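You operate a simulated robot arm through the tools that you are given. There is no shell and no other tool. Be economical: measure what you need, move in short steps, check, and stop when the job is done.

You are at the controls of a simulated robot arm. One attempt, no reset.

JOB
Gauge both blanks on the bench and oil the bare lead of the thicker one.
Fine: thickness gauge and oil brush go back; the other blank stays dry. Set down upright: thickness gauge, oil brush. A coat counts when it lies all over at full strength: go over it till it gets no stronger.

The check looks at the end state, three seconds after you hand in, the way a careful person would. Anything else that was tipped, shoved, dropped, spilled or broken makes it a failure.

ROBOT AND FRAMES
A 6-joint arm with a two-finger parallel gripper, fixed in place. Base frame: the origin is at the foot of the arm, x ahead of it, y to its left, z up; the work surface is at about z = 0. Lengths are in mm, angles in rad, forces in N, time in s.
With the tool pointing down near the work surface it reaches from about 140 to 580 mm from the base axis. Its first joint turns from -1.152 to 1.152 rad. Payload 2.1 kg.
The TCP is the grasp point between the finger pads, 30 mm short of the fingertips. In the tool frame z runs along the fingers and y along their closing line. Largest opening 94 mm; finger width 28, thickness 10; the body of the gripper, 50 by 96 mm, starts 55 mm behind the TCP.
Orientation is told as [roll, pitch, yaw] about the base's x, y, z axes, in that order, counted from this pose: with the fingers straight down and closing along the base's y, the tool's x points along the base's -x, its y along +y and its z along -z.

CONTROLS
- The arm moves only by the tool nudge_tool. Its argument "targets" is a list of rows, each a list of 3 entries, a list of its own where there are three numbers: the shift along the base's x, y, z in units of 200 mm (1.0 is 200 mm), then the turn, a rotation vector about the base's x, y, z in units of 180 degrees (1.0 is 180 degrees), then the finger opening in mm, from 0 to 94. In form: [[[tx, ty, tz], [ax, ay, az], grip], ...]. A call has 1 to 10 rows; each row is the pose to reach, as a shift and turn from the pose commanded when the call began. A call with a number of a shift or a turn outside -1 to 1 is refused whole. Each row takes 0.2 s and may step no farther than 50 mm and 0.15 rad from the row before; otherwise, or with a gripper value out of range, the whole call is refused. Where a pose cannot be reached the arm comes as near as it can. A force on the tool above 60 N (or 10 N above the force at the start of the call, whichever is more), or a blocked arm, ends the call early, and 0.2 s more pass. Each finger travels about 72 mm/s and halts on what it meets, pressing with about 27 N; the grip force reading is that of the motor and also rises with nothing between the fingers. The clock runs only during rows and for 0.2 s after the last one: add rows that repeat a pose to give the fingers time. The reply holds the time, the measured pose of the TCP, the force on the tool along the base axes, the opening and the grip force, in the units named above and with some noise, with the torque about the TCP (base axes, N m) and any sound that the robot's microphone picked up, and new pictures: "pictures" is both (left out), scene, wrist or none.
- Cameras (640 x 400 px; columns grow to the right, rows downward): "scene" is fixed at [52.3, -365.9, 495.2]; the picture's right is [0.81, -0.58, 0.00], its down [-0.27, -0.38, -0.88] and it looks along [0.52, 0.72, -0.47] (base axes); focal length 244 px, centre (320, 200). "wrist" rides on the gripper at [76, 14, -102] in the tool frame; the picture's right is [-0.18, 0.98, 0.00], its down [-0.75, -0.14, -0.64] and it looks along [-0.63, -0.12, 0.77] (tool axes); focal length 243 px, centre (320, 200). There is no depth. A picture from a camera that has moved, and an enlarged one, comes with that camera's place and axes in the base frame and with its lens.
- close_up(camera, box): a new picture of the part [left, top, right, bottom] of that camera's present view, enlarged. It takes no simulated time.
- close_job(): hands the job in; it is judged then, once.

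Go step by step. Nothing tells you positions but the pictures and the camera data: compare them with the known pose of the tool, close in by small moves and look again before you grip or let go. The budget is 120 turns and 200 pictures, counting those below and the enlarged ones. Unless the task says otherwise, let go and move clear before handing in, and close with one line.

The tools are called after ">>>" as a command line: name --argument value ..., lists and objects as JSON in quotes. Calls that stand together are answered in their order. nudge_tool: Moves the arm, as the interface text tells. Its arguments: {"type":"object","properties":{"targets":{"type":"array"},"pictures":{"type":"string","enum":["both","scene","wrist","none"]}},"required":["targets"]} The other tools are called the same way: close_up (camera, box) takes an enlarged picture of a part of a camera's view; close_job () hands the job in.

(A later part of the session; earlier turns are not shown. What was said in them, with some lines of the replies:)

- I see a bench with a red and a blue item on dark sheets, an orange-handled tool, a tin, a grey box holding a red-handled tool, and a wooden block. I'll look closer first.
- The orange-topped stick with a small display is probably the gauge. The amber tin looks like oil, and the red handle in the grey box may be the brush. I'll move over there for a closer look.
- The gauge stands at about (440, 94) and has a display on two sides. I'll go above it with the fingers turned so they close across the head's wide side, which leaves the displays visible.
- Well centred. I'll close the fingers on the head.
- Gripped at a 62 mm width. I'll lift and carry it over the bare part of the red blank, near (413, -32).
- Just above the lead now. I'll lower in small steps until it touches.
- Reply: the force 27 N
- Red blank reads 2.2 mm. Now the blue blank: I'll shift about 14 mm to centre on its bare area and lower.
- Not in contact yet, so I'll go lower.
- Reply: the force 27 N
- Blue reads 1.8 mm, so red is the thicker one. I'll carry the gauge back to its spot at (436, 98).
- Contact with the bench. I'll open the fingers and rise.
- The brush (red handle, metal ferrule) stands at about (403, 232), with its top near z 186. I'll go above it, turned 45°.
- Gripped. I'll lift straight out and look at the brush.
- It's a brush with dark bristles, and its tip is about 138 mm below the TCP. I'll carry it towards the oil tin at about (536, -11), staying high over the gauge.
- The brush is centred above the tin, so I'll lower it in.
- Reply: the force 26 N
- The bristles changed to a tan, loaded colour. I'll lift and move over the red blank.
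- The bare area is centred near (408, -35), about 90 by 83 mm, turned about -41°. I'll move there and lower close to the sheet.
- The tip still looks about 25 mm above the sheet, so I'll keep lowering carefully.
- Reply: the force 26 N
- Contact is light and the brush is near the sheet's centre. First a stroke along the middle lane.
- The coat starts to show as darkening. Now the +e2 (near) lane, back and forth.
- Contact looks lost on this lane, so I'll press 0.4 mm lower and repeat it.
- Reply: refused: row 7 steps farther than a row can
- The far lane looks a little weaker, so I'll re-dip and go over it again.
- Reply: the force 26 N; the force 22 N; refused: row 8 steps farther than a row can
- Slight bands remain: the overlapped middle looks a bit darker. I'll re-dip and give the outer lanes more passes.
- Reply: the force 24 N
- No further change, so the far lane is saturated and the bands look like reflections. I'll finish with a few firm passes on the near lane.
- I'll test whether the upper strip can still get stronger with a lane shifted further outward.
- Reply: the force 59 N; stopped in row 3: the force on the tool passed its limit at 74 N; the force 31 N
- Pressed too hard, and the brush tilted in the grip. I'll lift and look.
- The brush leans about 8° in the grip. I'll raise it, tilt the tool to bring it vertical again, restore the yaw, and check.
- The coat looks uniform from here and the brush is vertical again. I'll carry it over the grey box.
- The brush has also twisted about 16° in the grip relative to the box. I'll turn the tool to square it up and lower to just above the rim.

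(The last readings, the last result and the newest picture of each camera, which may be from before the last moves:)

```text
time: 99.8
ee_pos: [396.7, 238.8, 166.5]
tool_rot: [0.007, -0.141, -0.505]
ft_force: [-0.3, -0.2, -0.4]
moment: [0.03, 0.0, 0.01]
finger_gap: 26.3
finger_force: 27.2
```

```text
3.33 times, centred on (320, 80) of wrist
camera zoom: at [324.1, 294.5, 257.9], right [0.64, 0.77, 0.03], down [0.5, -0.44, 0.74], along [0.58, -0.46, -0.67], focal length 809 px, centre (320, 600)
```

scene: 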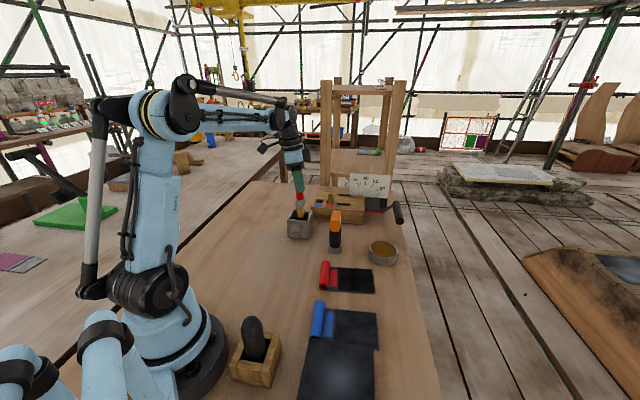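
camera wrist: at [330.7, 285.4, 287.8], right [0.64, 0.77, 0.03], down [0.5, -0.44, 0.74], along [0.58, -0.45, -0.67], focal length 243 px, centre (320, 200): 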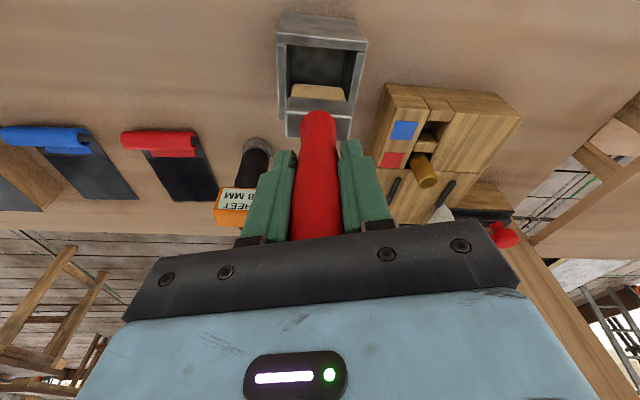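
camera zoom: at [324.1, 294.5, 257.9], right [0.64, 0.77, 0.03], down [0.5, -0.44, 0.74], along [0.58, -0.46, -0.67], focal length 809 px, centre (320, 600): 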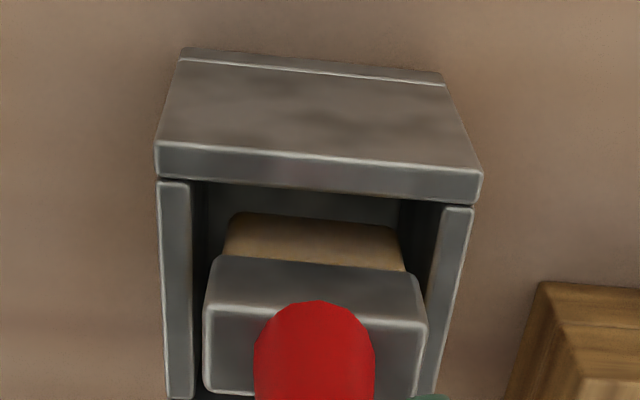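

>>> nudge_tool --targets '[[[0.0105, -0.0105, -0.04], [0, 0, 0], 5], [[0.0105, -0.0105, -0.09], [0, 0, 0], 5], [[0.0105, -0.0105, -0.105], [0, 0, 0], 5], [[0.0105, -0.0105, -0.105], [0, 0, 0], 5]]' --pictures "none"

>>> close_up --camera "scene" --box '[280, 190, 330, 245]'

```text
time: 100.8
ee_pos: [399.1, 236.7, 145.4]
tool_rot: [0.006, -0.138, -0.505]
ft_force: [-0.3, 0.3, -1.4]
moment: [0.0, -0.02, 0.0]
finger_gap: 26.4
finger_force: 26.6
```

```text
7.27 times, centred on (305, 218) of scene
camera zoom: at [52.3, -365.9, 495.2], right [0.81, -0.58, 0.0], down [-0.27, -0.38, -0.88], along [0.52, 0.72, -0.47], focal length 1777 px, centre (429, 73)
```

zoom: 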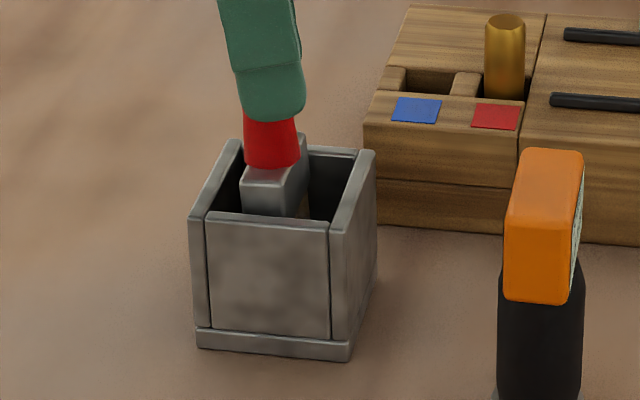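

>>> nudge_tool --targets '[[[0, 0, -0.01], [0, 0, 0], 5], [[0, 0, -0.02], [0, 0, 0], 5], [[0, 0, -0.025], [0, 0, 0], 5], [[0, 0, -0.025], [0, 0, 0], 5]]' --pictures "none"

```text
time: 101.8
ee_pos: [400.1, 237.4, 140.7]
tool_rot: [0.006, -0.141, -0.507]
ft_force: [-0.3, 0.0, 0.2]
moment: [-0.03, 0.01, 0.0]
finger_gap: 26.4
finger_force: 27.0
```

>>> nudge_tool --targets '[[[0, 0, -0.005], [0, 0, 0], 5], [[0, 0, -0.01], [0, 0, 0], 5], [[0, 0, -0.01], [0, 0, 0], 5]]' --pictures "none"

```text
time: 102.6
ee_pos: [398.4, 236.3, 138.8]
tool_rot: [0.006, -0.141, -0.507]
ft_force: [-0.9, 0.4, -0.8]
moment: [-0.04, -0.02, 0.0]
finger_gap: 26.1
finger_force: 27.2
```

>>> nudge_tool --targets '[[[0, 0, -0.005], [0, 0, 0], 5], [[0, 0, -0.01], [0, 0, 0], 5], [[0, 0, -0.015], [0, 0, 0], 5], [[0, 0, -0.015], [0, 0, 0], 5]]' --pictures "none"

```text
time: 103.6
ee_pos: [399.1, 236.1, 134.9]
tool_rot: [0.006, -0.139, -0.506]
ft_force: [0.5, 0.1, 0.4]
moment: [0.0, 0.04, 0.03]
finger_gap: 26.3
finger_force: 27.5
```

>>> nudge_tool --targets '[[[0, 0, -0.005], [0, 0, 0], 5], [[0, 0, -0.01], [0, 0, 0], 5], [[0, 0, -0.015], [0, 0, 0], 5], [[0, 0, -0.015], [0, 0, 0], 5]]' --pictures "none"

>>> close_up --camera "scene" --box '[280, 190, 330, 245]'

```text
time: 104.6
ee_pos: [397.6, 236.9, 132.4]
tool_rot: [0.003, -0.14, -0.506]
ft_force: [0.6, 2.3, 33.5]
moment: [-0.1, 0.59, -0.03]
finger_gap: 26.4
finger_force: 27.3
```

```text
7.27 times, centred on (305, 218) of scene
camera zoom: at [52.2, -366.0, 495.1], right [0.81, -0.58, 0.0], down [-0.27, -0.38, -0.88], along [0.52, 0.72, -0.47], focal length 1777 px, centre (429, 73)
```

zoom: 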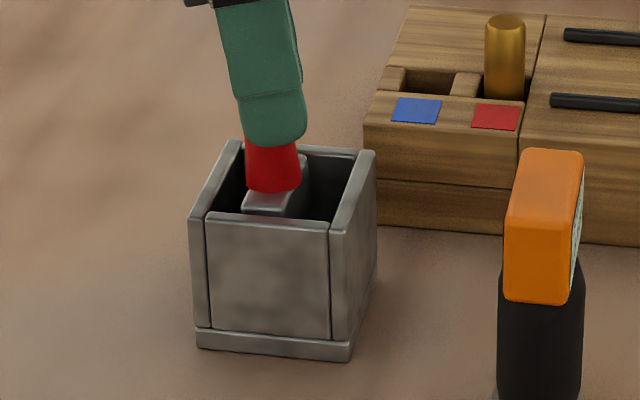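

Contact with the box floor. I'll ease off slightly and open.

>>> nudge_tool --targets '[[[0, 0, 0.004], [0, 0, 0], 5], [[0, 0, 0.004], [0, 0, 0], 30], [[0, 0, 0.004], [0, 0, 0], 50], [[0, 0, 0.004], [0, 0, 0], 80], [[0, 0, 0.004], [0, 0, 0], 90], [[0, 0, 0.004], [0, 0, 0], 90]]'

>>> close_up --camera "scene" --box '[270, 165, 340, 245]'

```text
time: 106.0
ee_pos: [399.1, 236.5, 133.0]
tool_rot: [0.006, -0.141, -0.507]
ft_force: [0.3, 1.8, 13.4]
moment: [-0.01, 0.24, -0.03]
finger_gap: 89.9
finger_force: 0.1
camera wrist: at [326.3, 292.4, 224.6], right [0.64, 0.77, 0.03], down [0.5, -0.44, 0.74], along [0.58, -0.46, -0.67], focal length 243 px, centre (320, 200)
```

scene: 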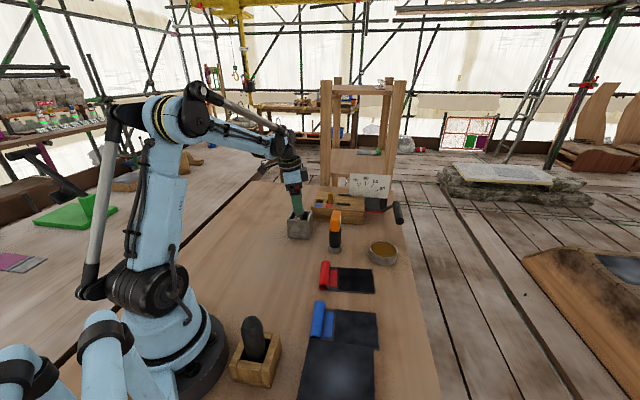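
wrist: 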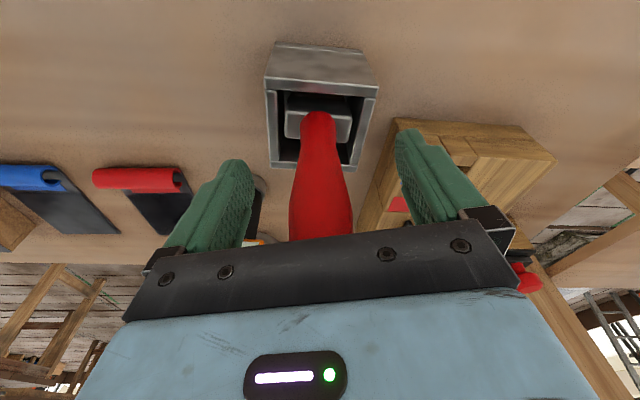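

```text
5.00 times, centred on (305, 205) of scene
camera zoom: at [52.3, -366.0, 495.2], right [0.81, -0.58, 0.0], down [-0.27, -0.38, -0.88], along [0.52, 0.72, -0.47], focal length 1222 px, centre (395, 175)
```

zoom: 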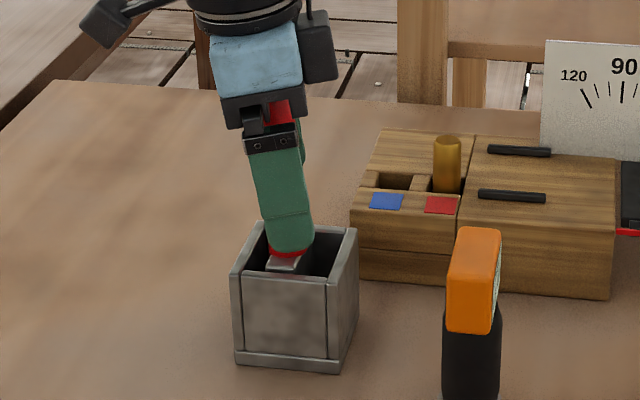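

>>> nudge_tool --targets '[[[0, 0, 0.03], [0, 0, 0], 94], [[0, 0, 0.1], [0, 0, 0], 94], [[0, 0, 0.3], [0, 0, 0], 94], [[0, 0, 0.5], [0, 0, 0], 94], [[0, 0, 0.7], [0, 0, 0], 94]]'

>>> close_up --camera "scene" --box '[260, 165, 350, 255]'

```text
time: 107.2
ee_pos: [398.0, 237.8, 275.3]
tool_rot: [0.004, -0.14, -0.507]
ft_force: [-1.3, 0.4, 0.3]
moment: [0.01, 0.02, 0.04]
finger_gap: 94.1
finger_force: 0.0
camera wrist: at [326.2, 292.9, 366.4], right [0.64, 0.77, 0.03], down [0.5, -0.44, 0.74], along [0.58, -0.46, -0.67], focal length 243 px, centre (320, 200)
```

scene: 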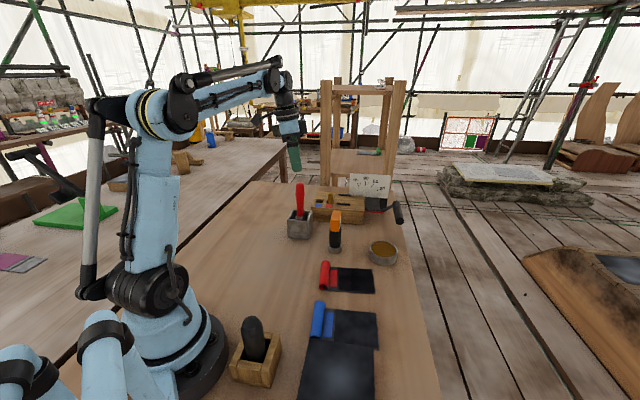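
wrist: 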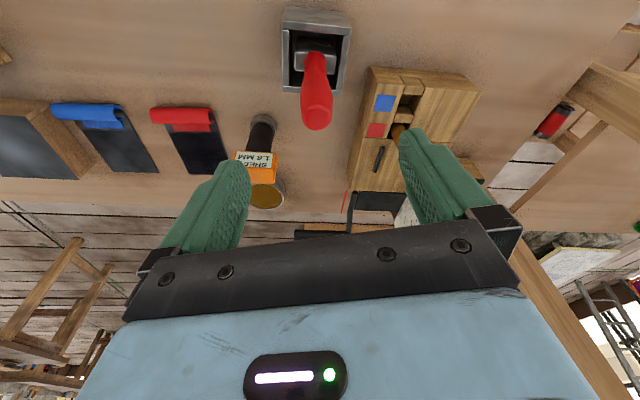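

```text
4.44 times, centred on (305, 210) of scene
camera zoom: at [52.3, -365.9, 495.2], right [0.81, -0.58, 0.0], down [-0.27, -0.38, -0.88], along [0.52, 0.72, -0.47], focal length 1086 px, centre (387, 156)
```

zoom: 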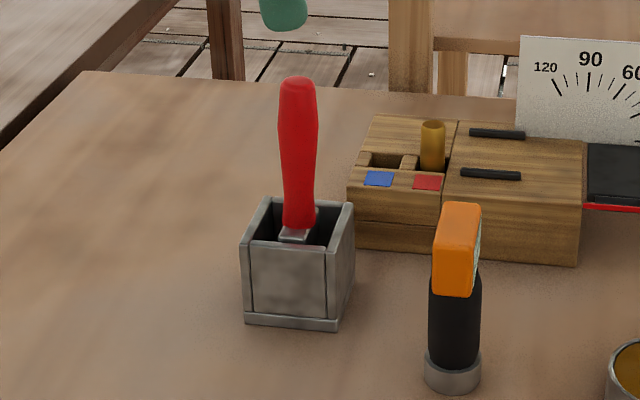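

The brush stands upright in its box. I'll take one clear look at the coat before handing in.

>>> nudge_tool --targets '[[[-0.06, -0.2, 0], [0, 0, 0], 94], [[-0.12, -0.4, 0], [0, 0, 0], 94], [[-0.18, -0.6, 0], [0, 0, 0], 94], [[-0.24, -0.8, 0], [0, 0, 0], 94], [[-0.3, -0.98, 0], [0, 0, 0], 94]]' --pictures "wrist"

>>> close_up --camera "wrist" --box '[240, 50, 400, 170]'

```text
time: 108.4
ee_pos: [337.8, 41.1, 273.0]
tool_rot: [0.006, -0.14, -0.507]
ft_force: [-0.5, -0.6, 1.1]
moment: [0.01, 0.0, -0.01]
finger_gap: 94.1
finger_force: 0.2
camera wrist: at [265.6, 96.5, 364.2], right [0.63, 0.77, 0.03], down [0.51, -0.44, 0.74], along [0.58, -0.45, -0.67], focal length 243 px, centre (320, 200)
```

wrist: 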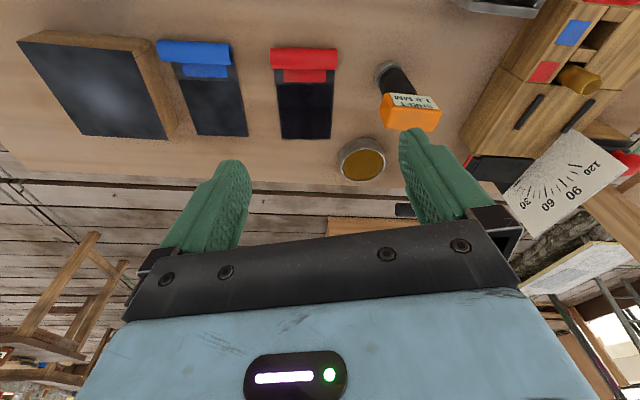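

```text
3.33 times, centred on (320, 110) of wrist
camera zoom: at [265.6, 96.5, 364.2], right [0.63, 0.77, 0.03], down [0.51, -0.44, 0.74], along [0.58, -0.45, -0.67], focal length 809 px, centre (320, 500)
```

zoom: 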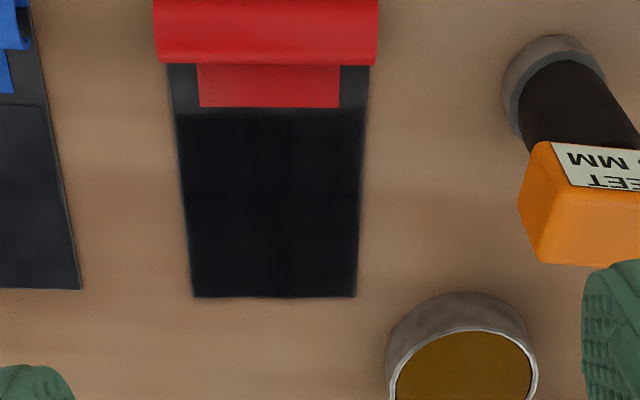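

>>> close_up --camera "wrist" --box '[276, 72, 340, 142]'

>>> close_up --camera "scene" --box '[336, 262, 380, 298]'

```text
5.71 times, centred on (308, 107) of wrist
camera zoom: at [265.6, 96.5, 364.2], right [0.63, 0.77, 0.03], down [0.51, -0.44, 0.74], along [0.58, -0.45, -0.67], focal length 1386 px, centre (389, 731)
```

zoom: 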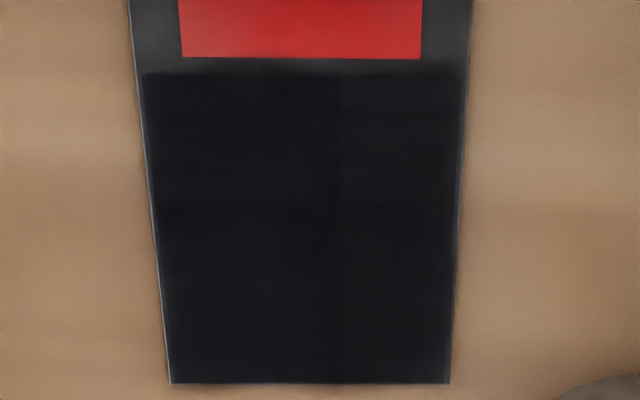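

```text
11.11 times, centred on (358, 280) of scene
camera zoom: at [52.3, -365.9, 495.2], right [0.81, -0.58, 0.0], down [-0.27, -0.38, -0.88], along [0.52, 0.72, -0.47], focal length 2715 px, centre (-102, -689)
```

zoom: 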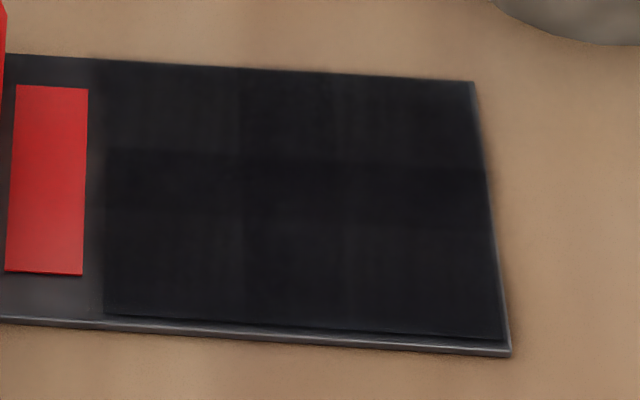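

The coat is even over the whole bare area. The blue blank is dry, and the gauge and brush stand upright in their places. The gripper is empty and clear, so I'm handing in.

>>> close_job

```text
The job is handed in.
```

I gauged both blanks (red 2.2 mm, blue 1.8 mm) and oiled the red one's bare lead until more passes made no visible difference. The gauge and brush are back in place and upright, and the blue blank is dry.
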